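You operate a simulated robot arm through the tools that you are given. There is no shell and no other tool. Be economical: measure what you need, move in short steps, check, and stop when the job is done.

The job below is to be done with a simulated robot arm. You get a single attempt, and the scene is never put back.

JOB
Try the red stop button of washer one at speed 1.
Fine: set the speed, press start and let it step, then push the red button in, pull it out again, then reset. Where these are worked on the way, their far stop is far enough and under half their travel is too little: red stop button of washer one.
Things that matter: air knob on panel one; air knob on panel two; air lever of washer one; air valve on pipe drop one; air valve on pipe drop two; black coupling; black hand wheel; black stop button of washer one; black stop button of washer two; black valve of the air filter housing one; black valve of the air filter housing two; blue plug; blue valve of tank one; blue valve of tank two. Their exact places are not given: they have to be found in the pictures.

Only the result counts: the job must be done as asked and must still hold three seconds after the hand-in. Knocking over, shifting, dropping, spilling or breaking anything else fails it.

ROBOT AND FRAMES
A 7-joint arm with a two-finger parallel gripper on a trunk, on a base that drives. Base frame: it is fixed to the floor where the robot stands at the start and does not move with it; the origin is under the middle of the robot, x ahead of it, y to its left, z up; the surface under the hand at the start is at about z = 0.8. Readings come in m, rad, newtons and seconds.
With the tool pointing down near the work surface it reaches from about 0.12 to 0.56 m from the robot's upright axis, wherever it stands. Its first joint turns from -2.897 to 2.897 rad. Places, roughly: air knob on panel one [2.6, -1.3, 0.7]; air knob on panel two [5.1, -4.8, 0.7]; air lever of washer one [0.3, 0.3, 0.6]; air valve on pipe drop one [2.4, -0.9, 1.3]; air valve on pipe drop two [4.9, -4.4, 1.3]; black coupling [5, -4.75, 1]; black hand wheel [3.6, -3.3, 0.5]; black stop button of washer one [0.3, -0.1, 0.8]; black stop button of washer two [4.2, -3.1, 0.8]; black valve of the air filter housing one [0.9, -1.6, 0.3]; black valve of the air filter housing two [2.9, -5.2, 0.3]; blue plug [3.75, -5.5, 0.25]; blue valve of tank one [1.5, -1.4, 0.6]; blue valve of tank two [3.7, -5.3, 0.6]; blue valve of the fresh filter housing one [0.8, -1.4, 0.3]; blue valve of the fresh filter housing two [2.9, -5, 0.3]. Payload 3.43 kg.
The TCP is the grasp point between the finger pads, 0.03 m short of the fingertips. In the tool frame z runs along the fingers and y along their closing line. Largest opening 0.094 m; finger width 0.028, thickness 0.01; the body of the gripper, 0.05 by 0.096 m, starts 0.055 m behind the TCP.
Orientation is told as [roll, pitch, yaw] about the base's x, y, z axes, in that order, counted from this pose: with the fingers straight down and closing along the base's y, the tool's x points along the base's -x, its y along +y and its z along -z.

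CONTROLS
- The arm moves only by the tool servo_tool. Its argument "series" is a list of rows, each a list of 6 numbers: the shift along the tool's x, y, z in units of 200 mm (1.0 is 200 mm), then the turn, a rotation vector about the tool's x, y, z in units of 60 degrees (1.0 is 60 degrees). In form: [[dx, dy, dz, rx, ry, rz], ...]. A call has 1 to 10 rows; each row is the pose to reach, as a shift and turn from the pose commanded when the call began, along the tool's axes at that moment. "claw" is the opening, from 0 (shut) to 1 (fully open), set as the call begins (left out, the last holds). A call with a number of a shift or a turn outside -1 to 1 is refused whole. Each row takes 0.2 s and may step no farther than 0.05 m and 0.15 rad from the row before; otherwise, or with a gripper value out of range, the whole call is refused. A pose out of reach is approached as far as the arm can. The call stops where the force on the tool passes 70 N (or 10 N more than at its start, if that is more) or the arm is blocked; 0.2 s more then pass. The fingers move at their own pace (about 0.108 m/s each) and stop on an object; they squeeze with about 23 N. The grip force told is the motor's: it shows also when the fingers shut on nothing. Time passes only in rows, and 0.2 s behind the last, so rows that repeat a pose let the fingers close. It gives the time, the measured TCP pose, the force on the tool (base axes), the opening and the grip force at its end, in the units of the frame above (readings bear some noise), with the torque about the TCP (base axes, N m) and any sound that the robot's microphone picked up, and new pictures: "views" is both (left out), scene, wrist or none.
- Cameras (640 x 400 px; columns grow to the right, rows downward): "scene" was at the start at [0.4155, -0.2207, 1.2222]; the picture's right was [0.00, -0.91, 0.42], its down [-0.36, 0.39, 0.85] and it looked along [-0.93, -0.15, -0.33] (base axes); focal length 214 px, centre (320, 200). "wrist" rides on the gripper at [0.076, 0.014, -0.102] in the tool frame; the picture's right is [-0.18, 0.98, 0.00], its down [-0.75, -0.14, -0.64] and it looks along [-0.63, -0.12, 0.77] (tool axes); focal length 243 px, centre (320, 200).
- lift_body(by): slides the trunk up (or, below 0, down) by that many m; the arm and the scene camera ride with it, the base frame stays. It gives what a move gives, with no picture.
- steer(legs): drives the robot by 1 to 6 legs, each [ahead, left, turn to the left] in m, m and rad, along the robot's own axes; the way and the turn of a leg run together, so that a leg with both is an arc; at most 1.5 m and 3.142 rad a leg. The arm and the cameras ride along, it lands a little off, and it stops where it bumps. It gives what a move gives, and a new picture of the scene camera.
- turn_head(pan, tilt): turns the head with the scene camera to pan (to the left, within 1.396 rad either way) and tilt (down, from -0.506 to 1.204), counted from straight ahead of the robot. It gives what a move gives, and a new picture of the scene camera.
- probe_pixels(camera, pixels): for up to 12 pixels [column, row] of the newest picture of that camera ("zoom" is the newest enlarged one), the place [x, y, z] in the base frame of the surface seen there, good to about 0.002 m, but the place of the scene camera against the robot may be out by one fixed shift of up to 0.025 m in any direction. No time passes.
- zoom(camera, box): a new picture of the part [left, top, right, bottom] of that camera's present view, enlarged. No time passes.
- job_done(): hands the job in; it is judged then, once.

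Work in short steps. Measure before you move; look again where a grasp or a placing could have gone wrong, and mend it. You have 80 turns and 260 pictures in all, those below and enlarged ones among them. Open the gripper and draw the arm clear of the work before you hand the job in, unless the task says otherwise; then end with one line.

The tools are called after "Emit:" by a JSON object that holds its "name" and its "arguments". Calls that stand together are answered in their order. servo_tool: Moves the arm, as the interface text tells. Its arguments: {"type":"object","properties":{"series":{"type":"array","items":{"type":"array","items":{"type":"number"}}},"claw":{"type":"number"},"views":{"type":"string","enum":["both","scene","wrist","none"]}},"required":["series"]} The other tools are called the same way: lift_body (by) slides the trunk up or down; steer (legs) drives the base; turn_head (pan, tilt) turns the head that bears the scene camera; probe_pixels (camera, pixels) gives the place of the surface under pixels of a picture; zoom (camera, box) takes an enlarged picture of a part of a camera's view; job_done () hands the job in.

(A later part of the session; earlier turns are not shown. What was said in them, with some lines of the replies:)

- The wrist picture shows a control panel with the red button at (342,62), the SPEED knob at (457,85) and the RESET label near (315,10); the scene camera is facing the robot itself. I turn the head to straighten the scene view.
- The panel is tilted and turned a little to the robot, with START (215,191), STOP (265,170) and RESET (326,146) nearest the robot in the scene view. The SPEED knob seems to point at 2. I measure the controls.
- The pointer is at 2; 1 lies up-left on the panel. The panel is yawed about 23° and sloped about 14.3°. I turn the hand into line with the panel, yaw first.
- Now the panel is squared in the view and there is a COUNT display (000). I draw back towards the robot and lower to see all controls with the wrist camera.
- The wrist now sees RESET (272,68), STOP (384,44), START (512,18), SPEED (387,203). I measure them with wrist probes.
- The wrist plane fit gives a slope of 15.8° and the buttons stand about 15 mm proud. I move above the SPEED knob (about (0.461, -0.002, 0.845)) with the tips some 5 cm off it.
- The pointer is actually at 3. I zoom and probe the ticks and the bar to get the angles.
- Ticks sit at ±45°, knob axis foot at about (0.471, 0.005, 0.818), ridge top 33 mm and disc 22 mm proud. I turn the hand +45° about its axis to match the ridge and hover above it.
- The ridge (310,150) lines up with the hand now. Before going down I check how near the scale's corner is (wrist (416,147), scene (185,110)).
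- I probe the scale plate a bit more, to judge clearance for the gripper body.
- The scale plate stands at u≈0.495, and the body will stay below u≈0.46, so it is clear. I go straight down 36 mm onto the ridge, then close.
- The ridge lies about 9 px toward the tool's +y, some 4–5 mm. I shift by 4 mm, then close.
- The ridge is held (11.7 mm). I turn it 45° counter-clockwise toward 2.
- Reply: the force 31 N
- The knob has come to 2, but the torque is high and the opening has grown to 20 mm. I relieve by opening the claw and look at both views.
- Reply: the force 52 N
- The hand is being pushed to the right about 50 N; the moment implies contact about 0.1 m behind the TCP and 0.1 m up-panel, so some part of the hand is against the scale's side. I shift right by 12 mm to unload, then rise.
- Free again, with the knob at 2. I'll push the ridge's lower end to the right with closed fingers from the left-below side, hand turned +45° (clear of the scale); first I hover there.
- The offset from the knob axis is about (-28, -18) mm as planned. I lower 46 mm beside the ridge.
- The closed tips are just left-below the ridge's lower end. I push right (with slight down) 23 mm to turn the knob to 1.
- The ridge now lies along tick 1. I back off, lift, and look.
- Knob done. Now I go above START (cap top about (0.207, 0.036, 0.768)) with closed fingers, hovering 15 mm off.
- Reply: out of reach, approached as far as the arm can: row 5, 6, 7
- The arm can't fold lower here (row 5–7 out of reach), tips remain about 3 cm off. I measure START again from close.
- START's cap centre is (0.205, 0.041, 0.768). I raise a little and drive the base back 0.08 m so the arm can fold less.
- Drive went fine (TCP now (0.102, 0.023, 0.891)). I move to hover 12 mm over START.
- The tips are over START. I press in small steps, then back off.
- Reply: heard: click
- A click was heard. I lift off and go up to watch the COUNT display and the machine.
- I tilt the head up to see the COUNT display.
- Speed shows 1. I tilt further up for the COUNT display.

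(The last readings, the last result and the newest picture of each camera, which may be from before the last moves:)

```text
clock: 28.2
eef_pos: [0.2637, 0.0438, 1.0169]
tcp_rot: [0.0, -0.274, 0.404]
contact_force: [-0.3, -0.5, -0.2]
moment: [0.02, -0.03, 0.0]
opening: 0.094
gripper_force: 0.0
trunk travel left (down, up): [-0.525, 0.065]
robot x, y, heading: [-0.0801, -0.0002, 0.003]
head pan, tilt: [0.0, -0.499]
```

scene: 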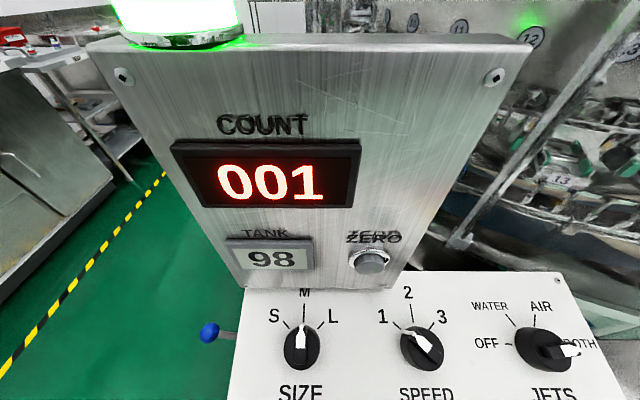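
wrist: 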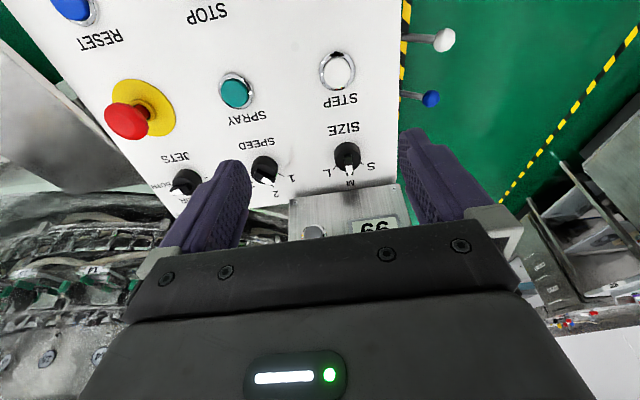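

It is running (green lamp) and COUNT is 001: it has stepped. Now I go over to the red button, hand closed.

Emit:
{"name": "servo_tool", "arguments": {"series": [[0, -0.2, 0, 0, 0, 0], [0, -0.4, 0, 0, 0, 0], [0, -0.6, 0, 0, 0, 0], [0, -0.8, 0.05, 0, 0, 0], [0, -1.0, 0.1, 0, 0, 0], [0, -1.0, 0.2, 0, 0, 0]], "claw": 0, "views": "none"}}

Emit:
{"name": "turn_head", "arguments": {"pan": 0.0, "tilt": 0.5}}

Emit:
{"name": "servo_tool", "arguments": {"series": [[0, -0.1, 0.1, 0, 0, 0], [0.03, -0.225, 0.2, 0, 0, 0], [0.03, -0.225, 0.2, 0, 0, 0]], "views": "both"}}

```text
clock: 29.6
eef_pos: [0.3525, -0.1347, 0.977]
tcp_rot: [-0.001, -0.274, 0.404]
contact_force: [0.2, 0.1, -0.5]
moment: [-0.02, 0.01, 0.0]
opening: 0.0001
gripper_force: 22.5
trunk travel left (down, up): [-0.525, 0.065]
robot x, y, heading: [-0.0773, 0.0018, -0.001]
head pan, tilt: [0.0, -0.499]
```

```text
clock: 30.9
eef_pos: [0.3521, -0.1344, 0.9776]
tcp_rot: [-0.001, -0.277, 0.404]
contact_force: [-0.2, -0.4, 1.4]
moment: [0.0, 0.0, 0.0]
opening: 0.0
gripper_force: 23.4
trunk travel left (down, up): [-0.525, 0.065]
robot x, y, heading: [-0.0817, 0.001, 0.005]
head pan, tilt: [0.0, 0.499]
```

scene: 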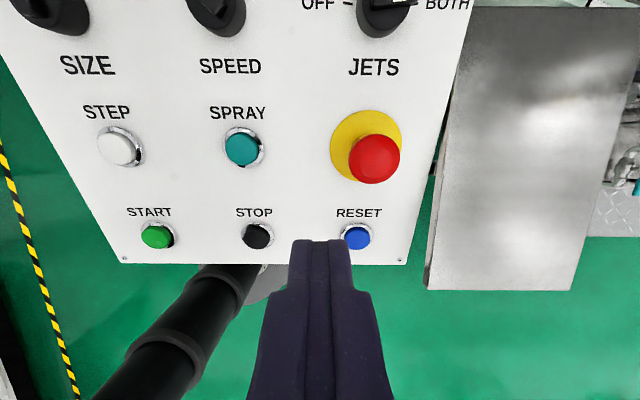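

```text
clock: 31.7
eef_pos: [0.3745, -0.1743, 0.9362]
tcp_rot: [0.0, -0.273, 0.405]
contact_force: [0.8, 0.3, 0.5]
moment: [0.0, 0.0, 0.0]
opening: 0.0
gripper_force: 22.9
trunk travel left (down, up): [-0.525, 0.065]
robot x, y, heading: [-0.0773, 0.0002, 0.002]
head pan, tilt: [0.0, 0.499]
```

scene: 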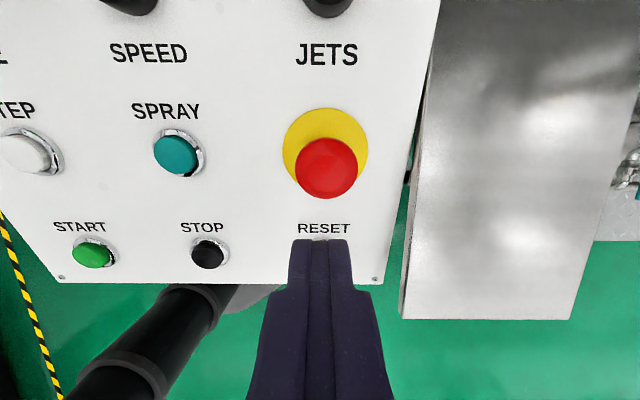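
wrist: 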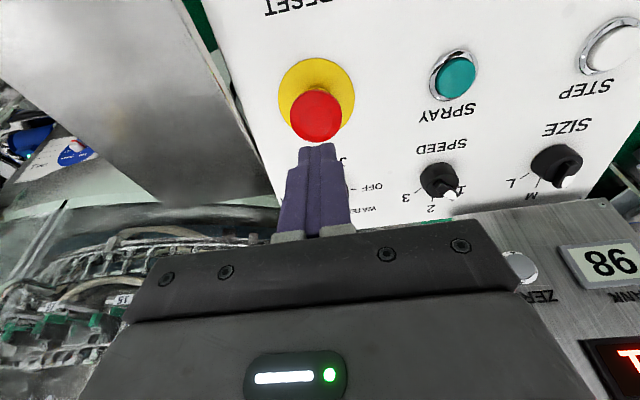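

The red head is at wrist (316,117), scene (326,168). I probe its centre, edges and collar.

Emit:
{"name": "probe_pixels", "arguments": {"camera": "wrist", "pixels": [[316, 117], [296, 117], [338, 117], [316, 97], [316, 137], [285, 85], [345, 85], [316, 65], [270, 60], [380, 150]]}}

Emit:
{"name": "probe_pixels", "arguments": {"camera": "scene", "pixels": [[326, 168], [297, 168], [355, 168], [326, 141], [326, 195], [325, 112], [287, 145], [364, 145]]}}

Emit:
{"name": "zoom", "arguments": {"camera": "wrist", "box": [520, 300, 640, 400]}}

```text
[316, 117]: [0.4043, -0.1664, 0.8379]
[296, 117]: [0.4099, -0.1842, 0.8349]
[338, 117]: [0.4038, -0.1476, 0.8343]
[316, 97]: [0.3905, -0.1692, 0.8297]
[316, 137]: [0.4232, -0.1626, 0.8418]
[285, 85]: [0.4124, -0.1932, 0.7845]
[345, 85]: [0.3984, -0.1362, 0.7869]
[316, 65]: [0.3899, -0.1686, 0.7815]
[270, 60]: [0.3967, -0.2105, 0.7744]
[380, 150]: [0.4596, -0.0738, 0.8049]
```

```text
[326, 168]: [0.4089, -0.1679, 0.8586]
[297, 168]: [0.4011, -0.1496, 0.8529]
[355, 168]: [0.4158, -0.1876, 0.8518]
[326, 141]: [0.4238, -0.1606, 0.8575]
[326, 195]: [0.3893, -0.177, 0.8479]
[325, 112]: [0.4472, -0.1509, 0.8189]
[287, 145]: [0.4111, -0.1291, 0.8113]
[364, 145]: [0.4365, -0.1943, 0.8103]
```

```text
4.00 times, centred on (580, 350) of wrist
```

zoom: 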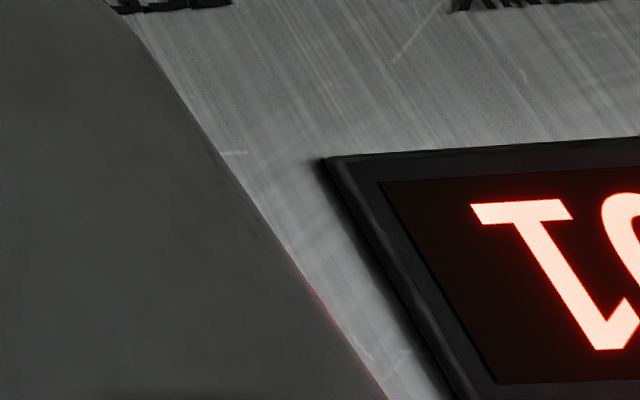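

Head top centre is about (0.406, -0.166, 0.8385), 54 mm above the panel, about 40 mm across. I lower to near contact, slightly re-centred.

Emit:
{"name": "servo_tool", "arguments": {"series": [[-0.02, -0.02, 0.15, 0, 0, 0], [-0.022, -0.023, 0.3, 0, 0, 0], [-0.022, -0.023, 0.34, 0, 0, 0], [-0.022, -0.023, 0.34, 0, 0, 0]], "views": "both"}}

```text
clock: 32.7
eef_pos: [0.3987, -0.1708, 0.8732]
tcp_rot: [0.001, -0.277, 0.406]
contact_force: [0.2, -0.3, -0.8]
moment: [0.0, 0.0, 0.02]
opening: 0.0
gripper_force: 23.0
trunk travel left (down, up): [-0.525, 0.065]
robot x, y, heading: [-0.0783, -0.0005, 0.001]
head pan, tilt: [0.0, 0.499]
```

scene: 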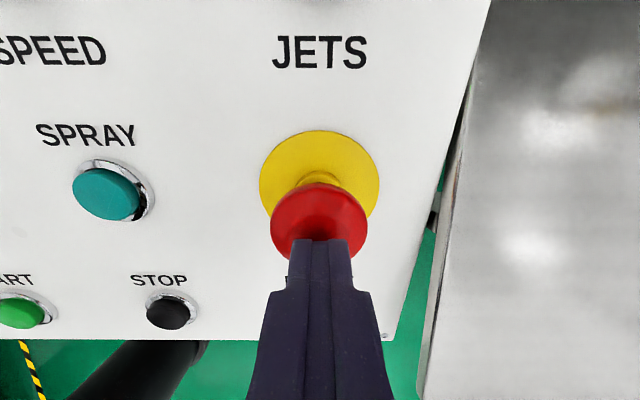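
wrist: 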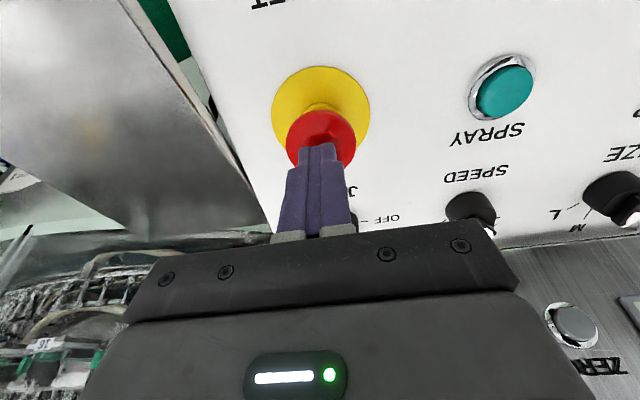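

Centred on the head. I push in 4 mm steps, up to 32 mm or until force stops it.

Emit:
{"name": "servo_tool", "arguments": {"series": [[0, 0, 0.02, 0, 0, 0], [0, 0, 0.04, 0, 0, 0], [0, 0, 0.06, 0, 0, 0], [0, 0, 0.075, 0, 0, 0], [0, 0, 0.09, 0, 0, 0], [0, 0, 0.105, 0, 0, 0], [0, 0, 0.12, 0, 0, 0], [0, 0, 0.135, 0, 0, 0], [0, 0, 0.15, 0, 0, 0], [0, 0, 0.16, 0, 0, 0]], "views": "both"}}

```text
clock: 34.8
eef_pos: [0.4048, -0.1656, 0.8482]
tcp_rot: [-0.005, -0.281, 0.406]
contact_force: [-21.3, 5.8, 55.9]
moment: [0.07, 0.96, 0.07]
opening: 0.0001
gripper_force: 23.0
trunk travel left (down, up): [-0.525, 0.065]
robot x, y, heading: [-0.0822, -0.0029, -0.002]
head pan, tilt: [0.0, 0.499]
stopped in row 10: the force on the tool passed its limit at 75 N (the readings are from after the stop); the commanded pose is now the measured one
```

scene: 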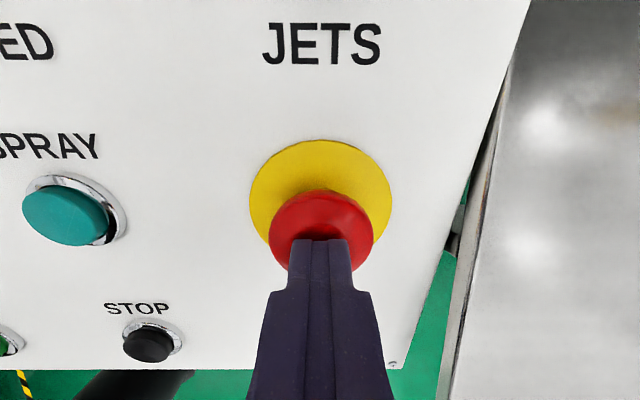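
wrist: 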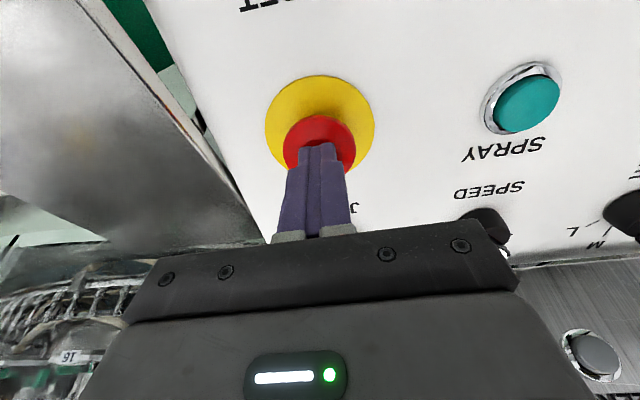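

It went in about 20 mm to its stop. I lift off 6 cm, open the claw and look at the head.

Emit:
{"name": "servo_tool", "arguments": {"series": [[0, 0, -0.1, 0, 0, 0], [0, 0, -0.25, 0, 0, 0], [0, 0, -0.35, 0, 0, 0], [0, 0, -0.35, 0, 0, 0]], "claw": 1, "views": "both"}}

Emit:
{"name": "turn_head", "arguments": {"pan": 0.3, "tilt": -0.5}}

Emit:
{"name": "probe_pixels", "arguments": {"camera": "wrist", "pixels": [[317, 125], [300, 125], [340, 125], [317, 110], [317, 140]]}}

```text
clock: 35.8
eef_pos: [0.3904, -0.1753, 0.9135]
tcp_rot: [-0.003, -0.281, 0.403]
contact_force: [0.4, 0.4, 1.6]
moment: [0.02, 0.01, 0.0]
opening: 0.0939
gripper_force: 0.1
trunk travel left (down, up): [-0.525, 0.065]
robot x, y, heading: [-0.0801, -0.0004, 0.004]
head pan, tilt: [0.0, 0.499]
```

scene: 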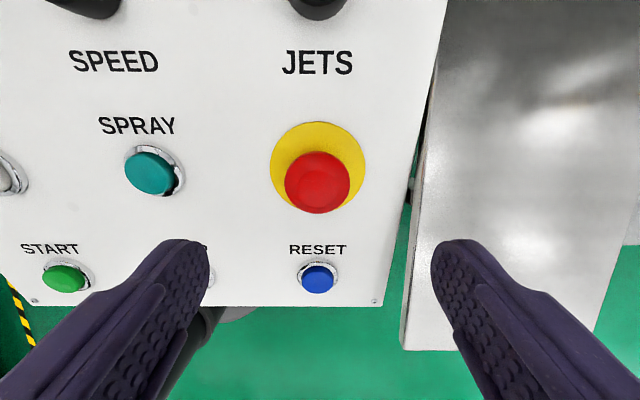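
wrist: 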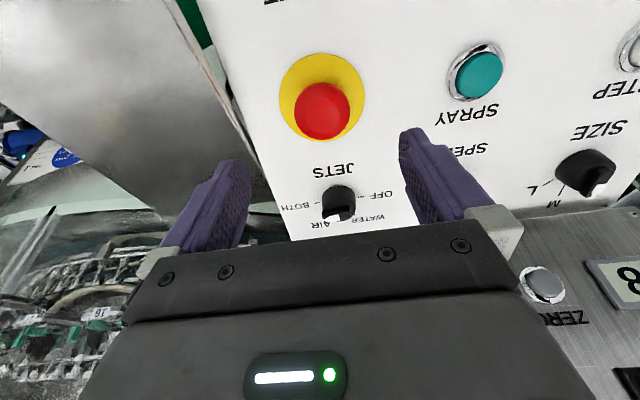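

```text
clock: 37.1
eef_pos: [0.3907, -0.175, 0.9126]
tcp_rot: [-0.003, -0.279, 0.404]
contact_force: [-0.9, 0.8, -0.9]
moment: [-0.05, 0.0, 0.0]
opening: 0.0942
gripper_force: 0.0
trunk travel left (down, up): [-0.525, 0.065]
robot x, y, heading: [-0.0796, -0.0038, 0.006]
head pan, tilt: [0.3, -0.499]
```

scene: 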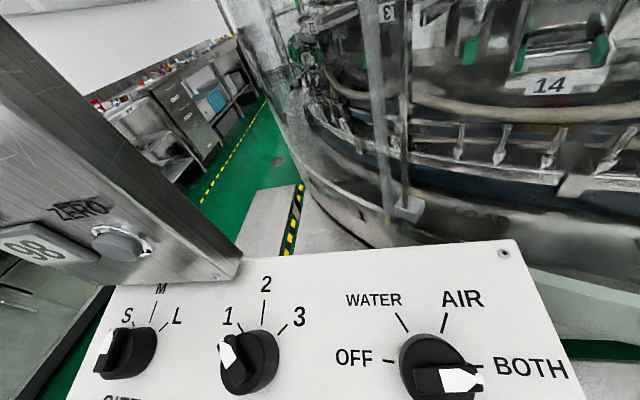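

```text
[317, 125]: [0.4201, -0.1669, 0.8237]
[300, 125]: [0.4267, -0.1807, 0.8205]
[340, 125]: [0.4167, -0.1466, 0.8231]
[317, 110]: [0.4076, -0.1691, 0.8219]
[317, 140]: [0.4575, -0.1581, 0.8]
```

The head is in (36 mm proud, latched) and the speed knob shows 1. I lower the open fingers around the head, tips kept about 12 mm off the panel.

Emit:
{"name": "servo_tool", "arguments": {"series": [[0.01, 0.006, 0.15, 0, 0, 0], [0.018, 0.012, 0.3, 0, 0, 0], [0.018, 0.012, 0.38, 0, 0, 0], [0.018, 0.012, 0.43, 0, 0, 0], [0.018, 0.012, 0.43, 0, 0, 0]], "views": "wrist"}}

Emit:
{"name": "turn_head", "arguments": {"pan": 0.0, "tilt": 0.6}}

```text
clock: 38.3
eef_pos: [0.4073, -0.1658, 0.8283]
tcp_rot: [-0.003, -0.278, 0.406]
contact_force: [0.6, 0.5, -0.2]
moment: [-0.03, 0.0, 0.01]
opening: 0.0934
gripper_force: 0.1
trunk travel left (down, up): [-0.525, 0.065]
robot x, y, heading: [-0.0827, -0.0007, 0.01]
head pan, tilt: [0.3, -0.499]
```

wrist: 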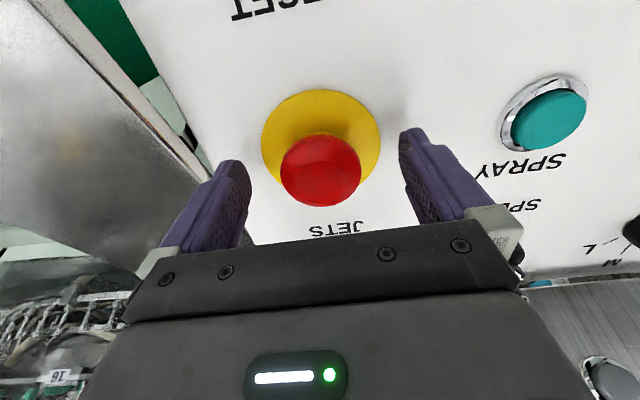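

```text
clock: 39.6
eef_pos: [0.4068, -0.165, 0.8285]
tcp_rot: [-0.004, -0.28, 0.405]
contact_force: [0.1, 0.1, -1.1]
moment: [-0.05, 0.02, 0.04]
opening: 0.094
gripper_force: 0.1
trunk travel left (down, up): [-0.525, 0.065]
robot x, y, heading: [-0.0775, 0.0003, 0.006]
head pan, tilt: [0.0, 0.6]
```

scene: 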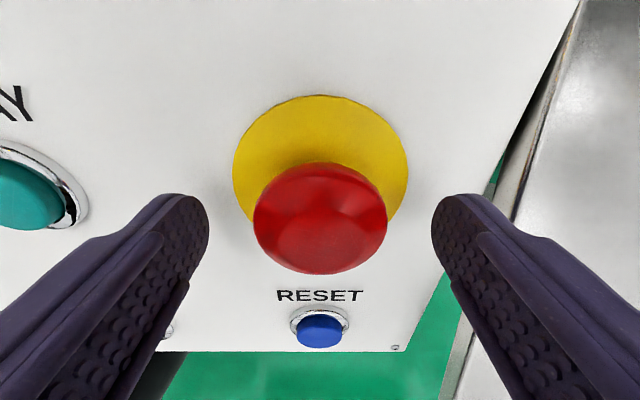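

The head is centred at (320,~170) between the fingers. I close on it.

Emit:
{"name": "servo_tool", "arguments": {"series": [[0, 0, 0, 0, 0, 0], [0, 0, 0, 0, 0, 0], [0, 0, 0, 0, 0, 0], [0, 0, 0, 0, 0, 0]], "claw": 0, "views": "both"}}

```text
clock: 40.6
eef_pos: [0.4069, -0.1652, 0.8294]
tcp_rot: [-0.004, -0.28, 0.402]
contact_force: [-0.5, -0.3, 0.5]
moment: [0.01, 0.01, 0.01]
opening: 0.047
gripper_force: 44.9
trunk travel left (down, up): [-0.525, 0.065]
robot x, y, heading: [-0.0791, 0.0006, 0.003]
head pan, tilt: [0.0, 0.6]
```

scene: 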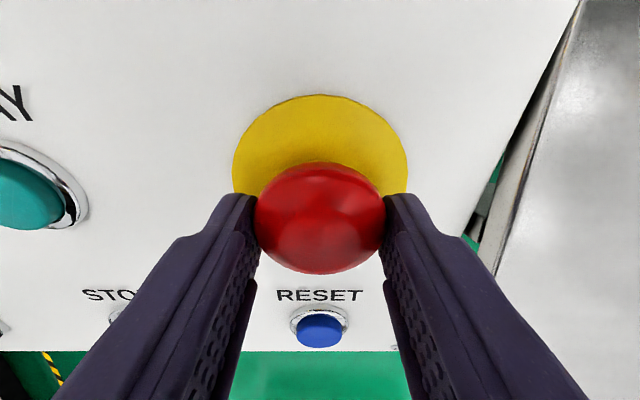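
wrist: 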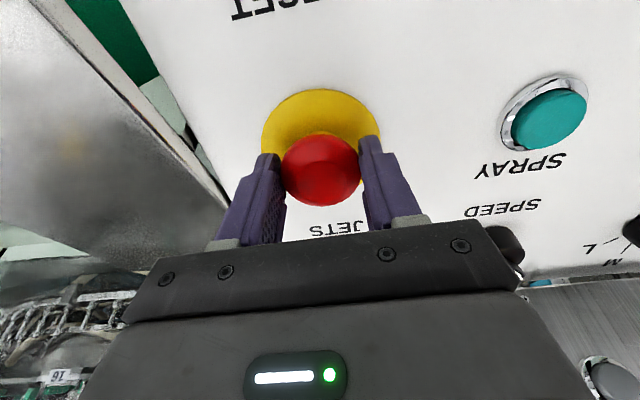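

Gripped at 47 mm. I pull straight out in small steps, 22 mm in all.

Emit:
{"name": "servo_tool", "arguments": {"series": [[0, 0, -0.015, 0, 0, 0], [0, 0, -0.03, 0, 0, 0], [0, 0, -0.045, 0, 0, 0], [0, 0, -0.06, 0, 0, 0], [0, 0, -0.075, 0, 0, 0], [0, 0, -0.09, 0, 0, 0], [0, 0, -0.1, 0, 0, 0], [0, 0, -0.11, 0, 0, 0], [0, 0, -0.11, 0, 0, 0]], "views": "both"}}

```text
clock: 42.6
eef_pos: [0.404, -0.1675, 0.8488]
tcp_rot: [0.002, -0.277, 0.403]
contact_force: [1.1, -2.2, -37.3]
moment: [-0.19, 0.28, -0.01]
opening: 0.0472
gripper_force: 45.1
trunk travel left (down, up): [-0.525, 0.065]
robot x, y, heading: [-0.079, -0.0022, 0.001]
head pan, tilt: [0.0, 0.6]
```

scene: 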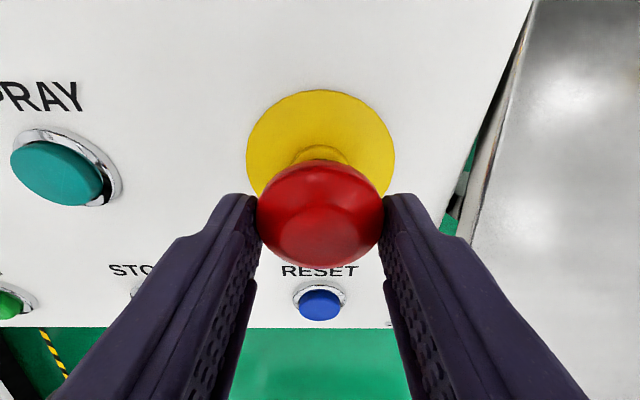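
wrist: 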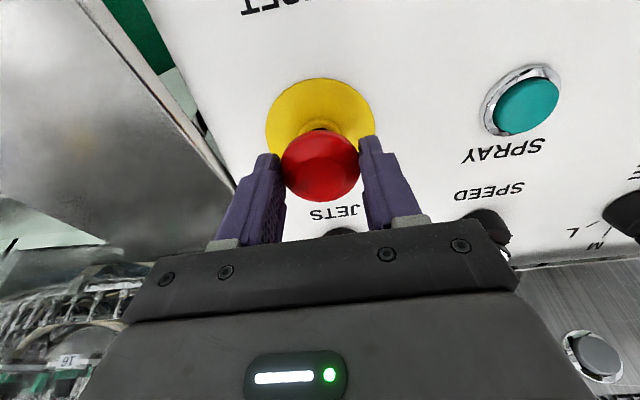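

The head came out ~20 mm to its stop (stem visible, -37 N). I release and lift clear to check its height.

Emit:
{"name": "servo_tool", "arguments": {"series": [[0, 0, 0.008, 0, 0, 0], [0, 0, 0.008, 0, 0, 0], [0, 0, 0.008, 0, 0, 0]], "claw": 1, "views": "none"}}

Emit:
{"name": "servo_tool", "arguments": {"series": [[0, 0, -0.2, 0, 0, 0], [0, 0, -0.4, 0, 0, 0], [0, 0, -0.45, 0, 0, 0], [0, 0, -0.45, 0, 0, 0]], "claw": 1, "views": "wrist"}}

Emit:
{"name": "turn_head", "arguments": {"pan": 0.6, "tilt": -0.5}}

```text
clock: 43.4
eef_pos: [0.4027, -0.1676, 0.8479]
tcp_rot: [-0.003, -0.28, 0.403]
contact_force: [0.3, 0.7, 0.2]
moment: [-0.01, 0.0, -0.01]
opening: 0.0939
gripper_force: 0.0
trunk travel left (down, up): [-0.525, 0.065]
robot x, y, heading: [-0.081, 0.0015, 0.005]
head pan, tilt: [0.0, 0.6]
```

```text
clock: 44.4
eef_pos: [0.3776, -0.1764, 0.9339]
tcp_rot: [-0.004, -0.28, 0.403]
contact_force: [0.8, 1.0, 0.1]
moment: [0.02, 0.01, -0.02]
opening: 0.0942
gripper_force: 0.0
trunk travel left (down, up): [-0.525, 0.065]
robot x, y, heading: [-0.0815, 0.0035, 0.0]
head pan, tilt: [0.0, 0.6]
```

wrist: 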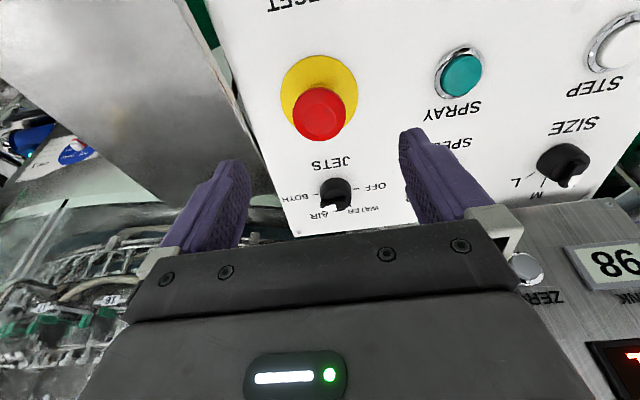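

```text
clock: 45.7
eef_pos: [0.3771, -0.1766, 0.9349]
tcp_rot: [-0.002, -0.278, 0.402]
contact_force: [-0.2, 0.5, 0.4]
moment: [0.02, 0.02, 0.05]
opening: 0.0944
gripper_force: 0.0
trunk travel left (down, up): [-0.525, 0.065]
robot x, y, heading: [-0.0793, 0.0015, 0.002]
head pan, tilt: [0.6, -0.499]
```

scene: 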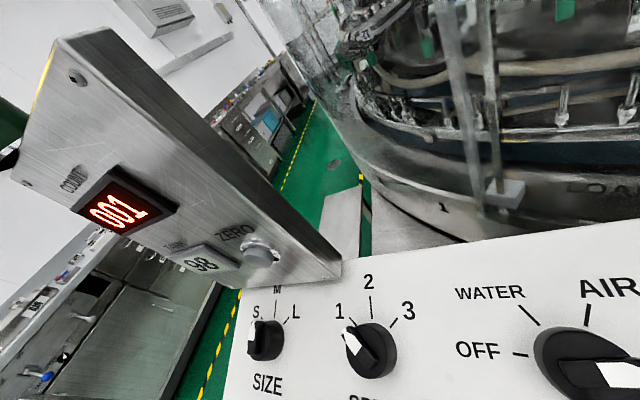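

COUNT holds 001. I verify the red head's height and move back over RESET with the claw shut.

Emit:
{"name": "probe_pixels", "arguments": {"camera": "wrist", "pixels": [[319, 114], [319, 100], [319, 128]]}}

Emit:
{"name": "servo_tool", "arguments": {"series": [[0.2, 0, 0, 0, 0, 0], [0.4, 0, 0.05, 0, 0, 0], [0.583, -0.005, 0.15, 0, 0, 0], [0.583, -0.005, 0.3, 0, 0, 0], [0.583, -0.005, 0.43, 0, 0, 0], [0.583, -0.005, 0.46, 0, 0, 0], [0.583, -0.005, 0.46, 0, 0, 0]], "claw": 0, "views": "wrist"}}

Emit:
{"name": "turn_head", "arguments": {"pan": 0.0, "tilt": 0.6}}

```text
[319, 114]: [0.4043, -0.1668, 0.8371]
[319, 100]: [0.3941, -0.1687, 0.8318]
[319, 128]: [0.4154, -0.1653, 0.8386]
```

```text
clock: 47.3
eef_pos: [0.3023, -0.2131, 0.8154]
tcp_rot: [-0.003, -0.28, 0.403]
contact_force: [-0.3, 0.5, -0.2]
moment: [0.01, 0.01, 0.0]
opening: 0.0
gripper_force: 22.5
trunk travel left (down, up): [-0.525, 0.065]
robot x, y, heading: [-0.0826, -0.0039, -0.0]
head pan, tilt: [0.6, -0.499]
```

wrist: 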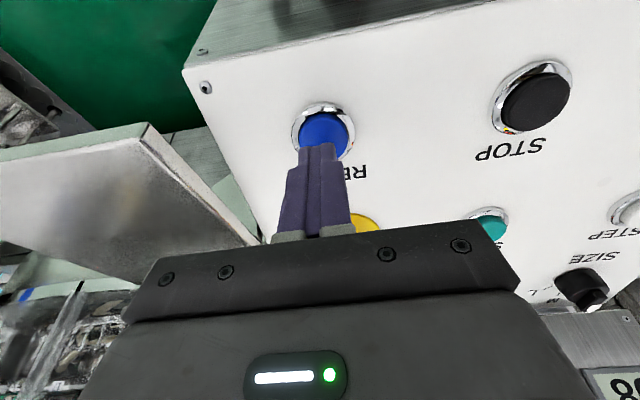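

```text
clock: 48.7
eef_pos: [0.3008, -0.2133, 0.8145]
tcp_rot: [-0.003, -0.279, 0.403]
contact_force: [-0.2, 0.3, 0.3]
moment: [0.02, -0.04, 0.0]
opening: 0.0001
gripper_force: 22.8
trunk travel left (down, up): [-0.525, 0.065]
robot x, y, heading: [-0.0781, -0.0015, -0.002]
head pan, tilt: [0.0, 0.6]
```

scene: 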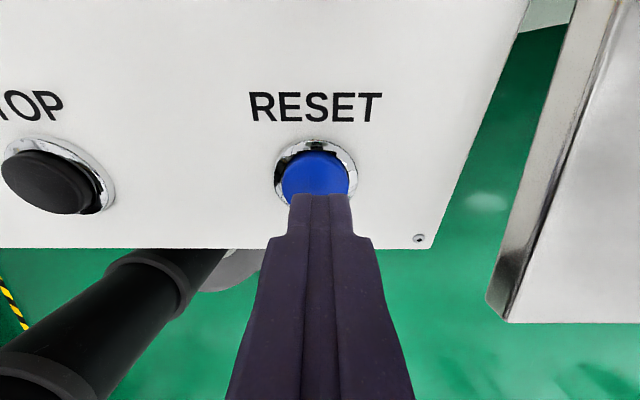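

Red head is fully out again (same height as at the start). The tips are over RESET; I press about 22 mm down in small steps.

Emit:
{"name": "servo_tool", "arguments": {"series": [[0, 0.005, 0.025, 0, 0, 0], [0, 0.01, 0.05, 0, 0, 0], [0, 0.01, 0.07, 0, 0, 0], [0, 0.01, 0.085, 0, 0, 0], [0, 0.01, 0.1, 0, 0, 0], [0, 0.01, 0.113, 0, 0, 0], [0, 0.01, 0.113, 0, 0, 0]], "views": "wrist"}}

```text
clock: 50.3
eef_pos: [0.3052, -0.2078, 0.7933]
tcp_rot: [-0.004, -0.278, 0.405]
contact_force: [-0.7, -1.6, 3.1]
moment: [-0.05, 0.04, 0.03]
opening: 0.0
gripper_force: 23.3
trunk travel left (down, up): [-0.525, 0.065]
robot x, y, heading: [-0.0823, 0.0025, 0.003]
head pan, tilt: [0.0, 0.6]
heard: click
```

wrist: 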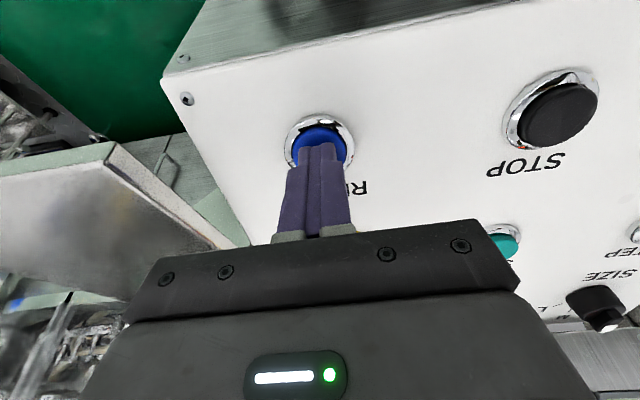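

A click was heard at RESET. I lift well clear, open the gripper, and check the display and lamp.

Emit:
{"name": "servo_tool", "arguments": {"series": [[0, 0, -0.1, 0, 0, 0], [0, 0, -0.3, 0, 0, 0], [0, 0, -0.5, 0, 0, 0], [0, 0.1, -0.7, 0, 0, 0], [0, 0.3, -0.8, 0, 0, 0], [0, 0.5, -0.85, 0, 0, 0], [0, 0.7, -0.85, 0, 0, 0], [0, 0.9, -0.85, 0, 0, 0], [0, 0.9, -0.85, 0, 0, 0]], "claw": 1, "views": "wrist"}}

Emit:
{"name": "turn_head", "arguments": {"pan": 0.0, "tilt": -0.45}}

```text
clock: 52.3
eef_pos: [0.1903, -0.0614, 0.9577]
tcp_rot: [-0.001, -0.278, 0.403]
contact_force: [0.5, 0.4, 0.0]
moment: [0.01, -0.01, 0.03]
opening: 0.094
gripper_force: 0.1
trunk travel left (down, up): [-0.525, 0.065]
robot x, y, heading: [-0.0765, -0.0025, -0.001]
head pan, tilt: [0.0, 0.6]
```

wrist: 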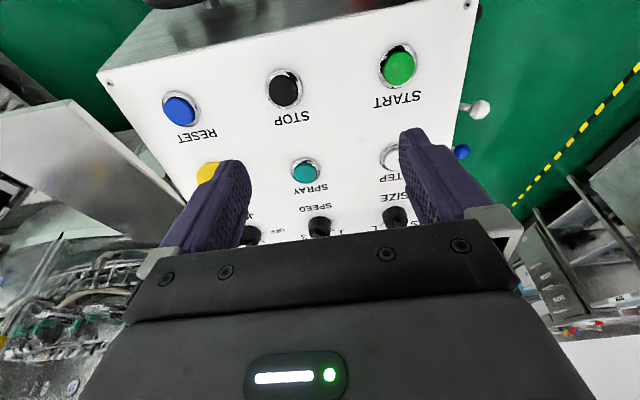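

```text
clock: 53.6
eef_pos: [0.1909, -0.0614, 0.9567]
tcp_rot: [-0.002, -0.278, 0.405]
contact_force: [-0.2, 0.0, 0.0]
moment: [-0.02, -0.01, -0.02]
opening: 0.0942
gripper_force: 0.1
trunk travel left (down, up): [-0.525, 0.065]
robot x, y, heading: [-0.081, 0.0046, -0.001]
head pan, tilt: [0.0, -0.45]
```

scene: 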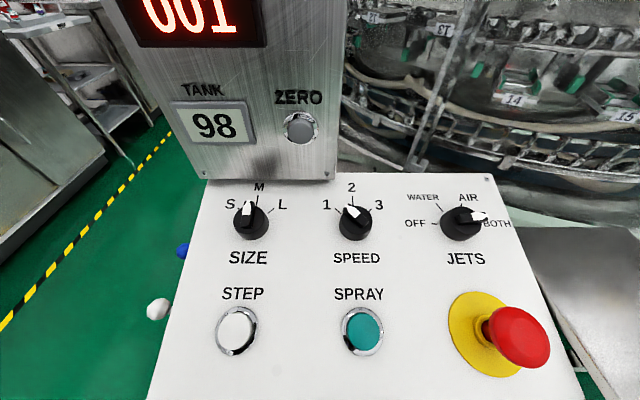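

I raise the hand a little and look up at the lamp to confirm it's no longer in stop state.

Emit:
{"name": "servo_tool", "arguments": {"series": [[0, 0, -0.2, 0, 0, 0], [0, 0, -0.4, 0, 0, 0], [0, 0, -0.6, 0, 0, 0], [0, 0, -0.6, 0, 0, 0]], "views": "scene"}}

Emit:
{"name": "zoom", "arguments": {"camera": "scene", "box": [160, 160, 480, 360]}}

```text
clock: 54.6
eef_pos: [0.1618, -0.0742, 1.0703]
tcp_rot: [-0.005, -0.279, 0.405]
contact_force: [0.4, 0.2, 0.0]
moment: [0.02, 0.0, 0.02]
opening: 0.0939
gripper_force: 0.0
trunk travel left (down, up): [-0.525, 0.065]
robot x, y, heading: [-0.0768, 0.0013, 0.003]
head pan, tilt: [0.0, -0.45]
```

scene: 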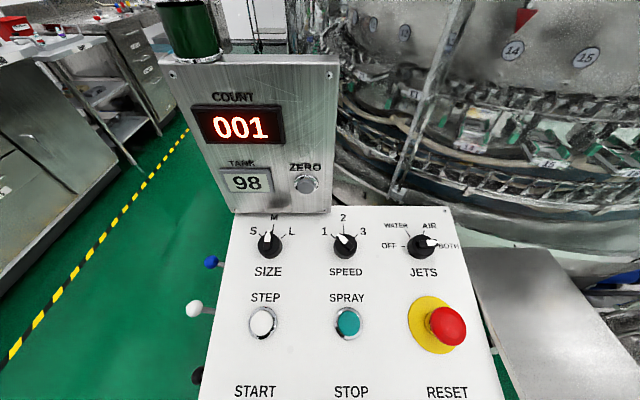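

```text
2.00 times, centred on (320, 260) of scene
```

zoom: 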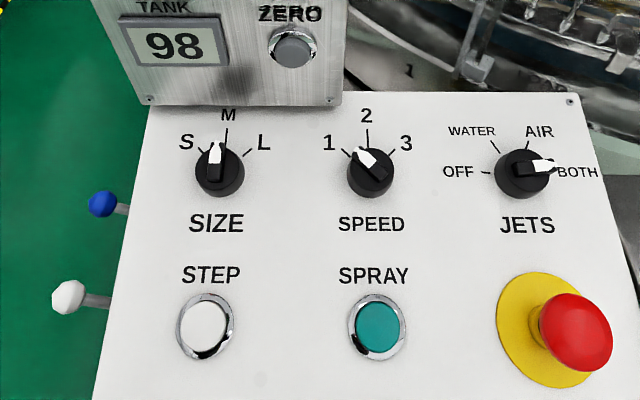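

The green lamp is dark, COUNT is 001 and speed is at 1. I raise once more to see the whole lamp stack.

Emit:
{"name": "servo_tool", "arguments": {"series": [[0, 0, -0.2, 0, 0, 0], [0, 0, -0.4, 0, 0, 0], [0, 0, -0.6, 0, 0, 0], [0, 0, -0.6, 0, 0, 0]], "views": "none"}}

Emit:
{"name": "turn_head", "arguments": {"pan": 0.2, "tilt": -0.5}}

```text
clock: 54.9
eef_pos: [0.1684, -0.0813, 1.0922]
tcp_rot: [-0.029, -0.304, 0.42]
contact_force: [0.5, -1.9, -0.1]
moment: [0.12, -0.05, 0.24]
opening: 0.0938
gripper_force: 0.0
trunk travel left (down, up): [-0.525, 0.065]
robot x, y, heading: [-0.0787, 0.0004, 0.002]
head pan, tilt: [0.0, -0.45]
stopped in row 1: the force on the tool passed its limit at 123 N (the readings are from after the stop); the commanded pose is now the measured one
```

```text
clock: 55.7
eef_pos: [0.168, -0.0814, 1.0924]
tcp_rot: [-0.028, -0.303, 0.42]
contact_force: [1.9, -2.9, -1.8]
moment: [0.34, -0.19, 0.46]
opening: 0.094
gripper_force: 0.1
trunk travel left (down, up): [-0.525, 0.065]
robot x, y, heading: [-0.0783, 0.0036, 0.003]
head pan, tilt: [0.201, -0.499]
```

scene: 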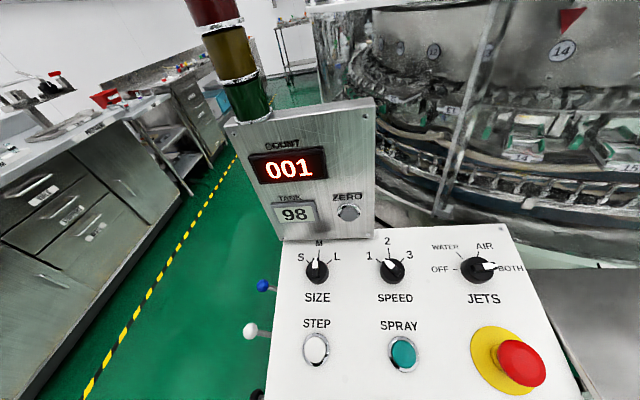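

All lamps are dark, so the reset took; the upward move met the robot's own fold, far from the machine. I ease off that contact before handing in.

Emit:
{"name": "servo_tool", "arguments": {"series": [[-0.1, 0, 0.05, 0, 0, 0], [-0.15, 0, 0.1, 0, 0, 0], [-0.15, 0, 0.1, 0, 0, 0]], "views": "scene"}}

```text
clock: 56.5
eef_pos: [0.1998, -0.0675, 1.0804]
tcp_rot: [-0.026, -0.305, 0.42]
contact_force: [-0.4, 0.6, 0.5]
moment: [0.01, 0.02, 0.0]
opening: 0.094
gripper_force: 0.1
trunk travel left (down, up): [-0.525, 0.065]
robot x, y, heading: [-0.0817, 0.0003, -0.002]
head pan, tilt: [0.201, -0.499]
```

scene: 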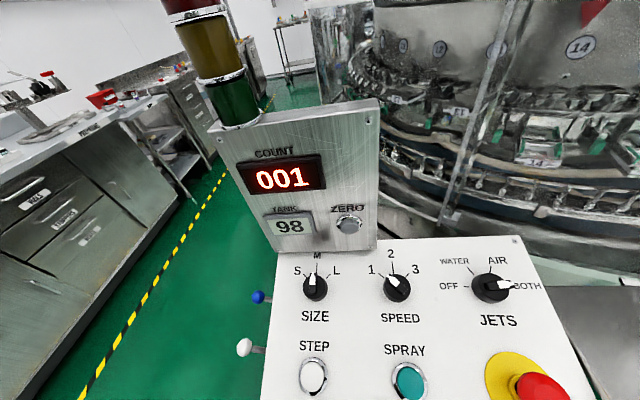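

Everything is free of contact, the red button is out, speed is at 1 and the gripper is open. I hand in.

Emit:
{"name": "job_done", "arguments": {}}

```text
The job is handed in.
```

I tried washer one's red stop button at speed 1: start pressed and COUNT went to 001, red button pushed in to its stop, pulled fully out, RESET pressed; all lamps in view are now dark. While turning the speed knob, the hand pressed against what looked like the side of the display plate at about 50 N, with no visible shift.
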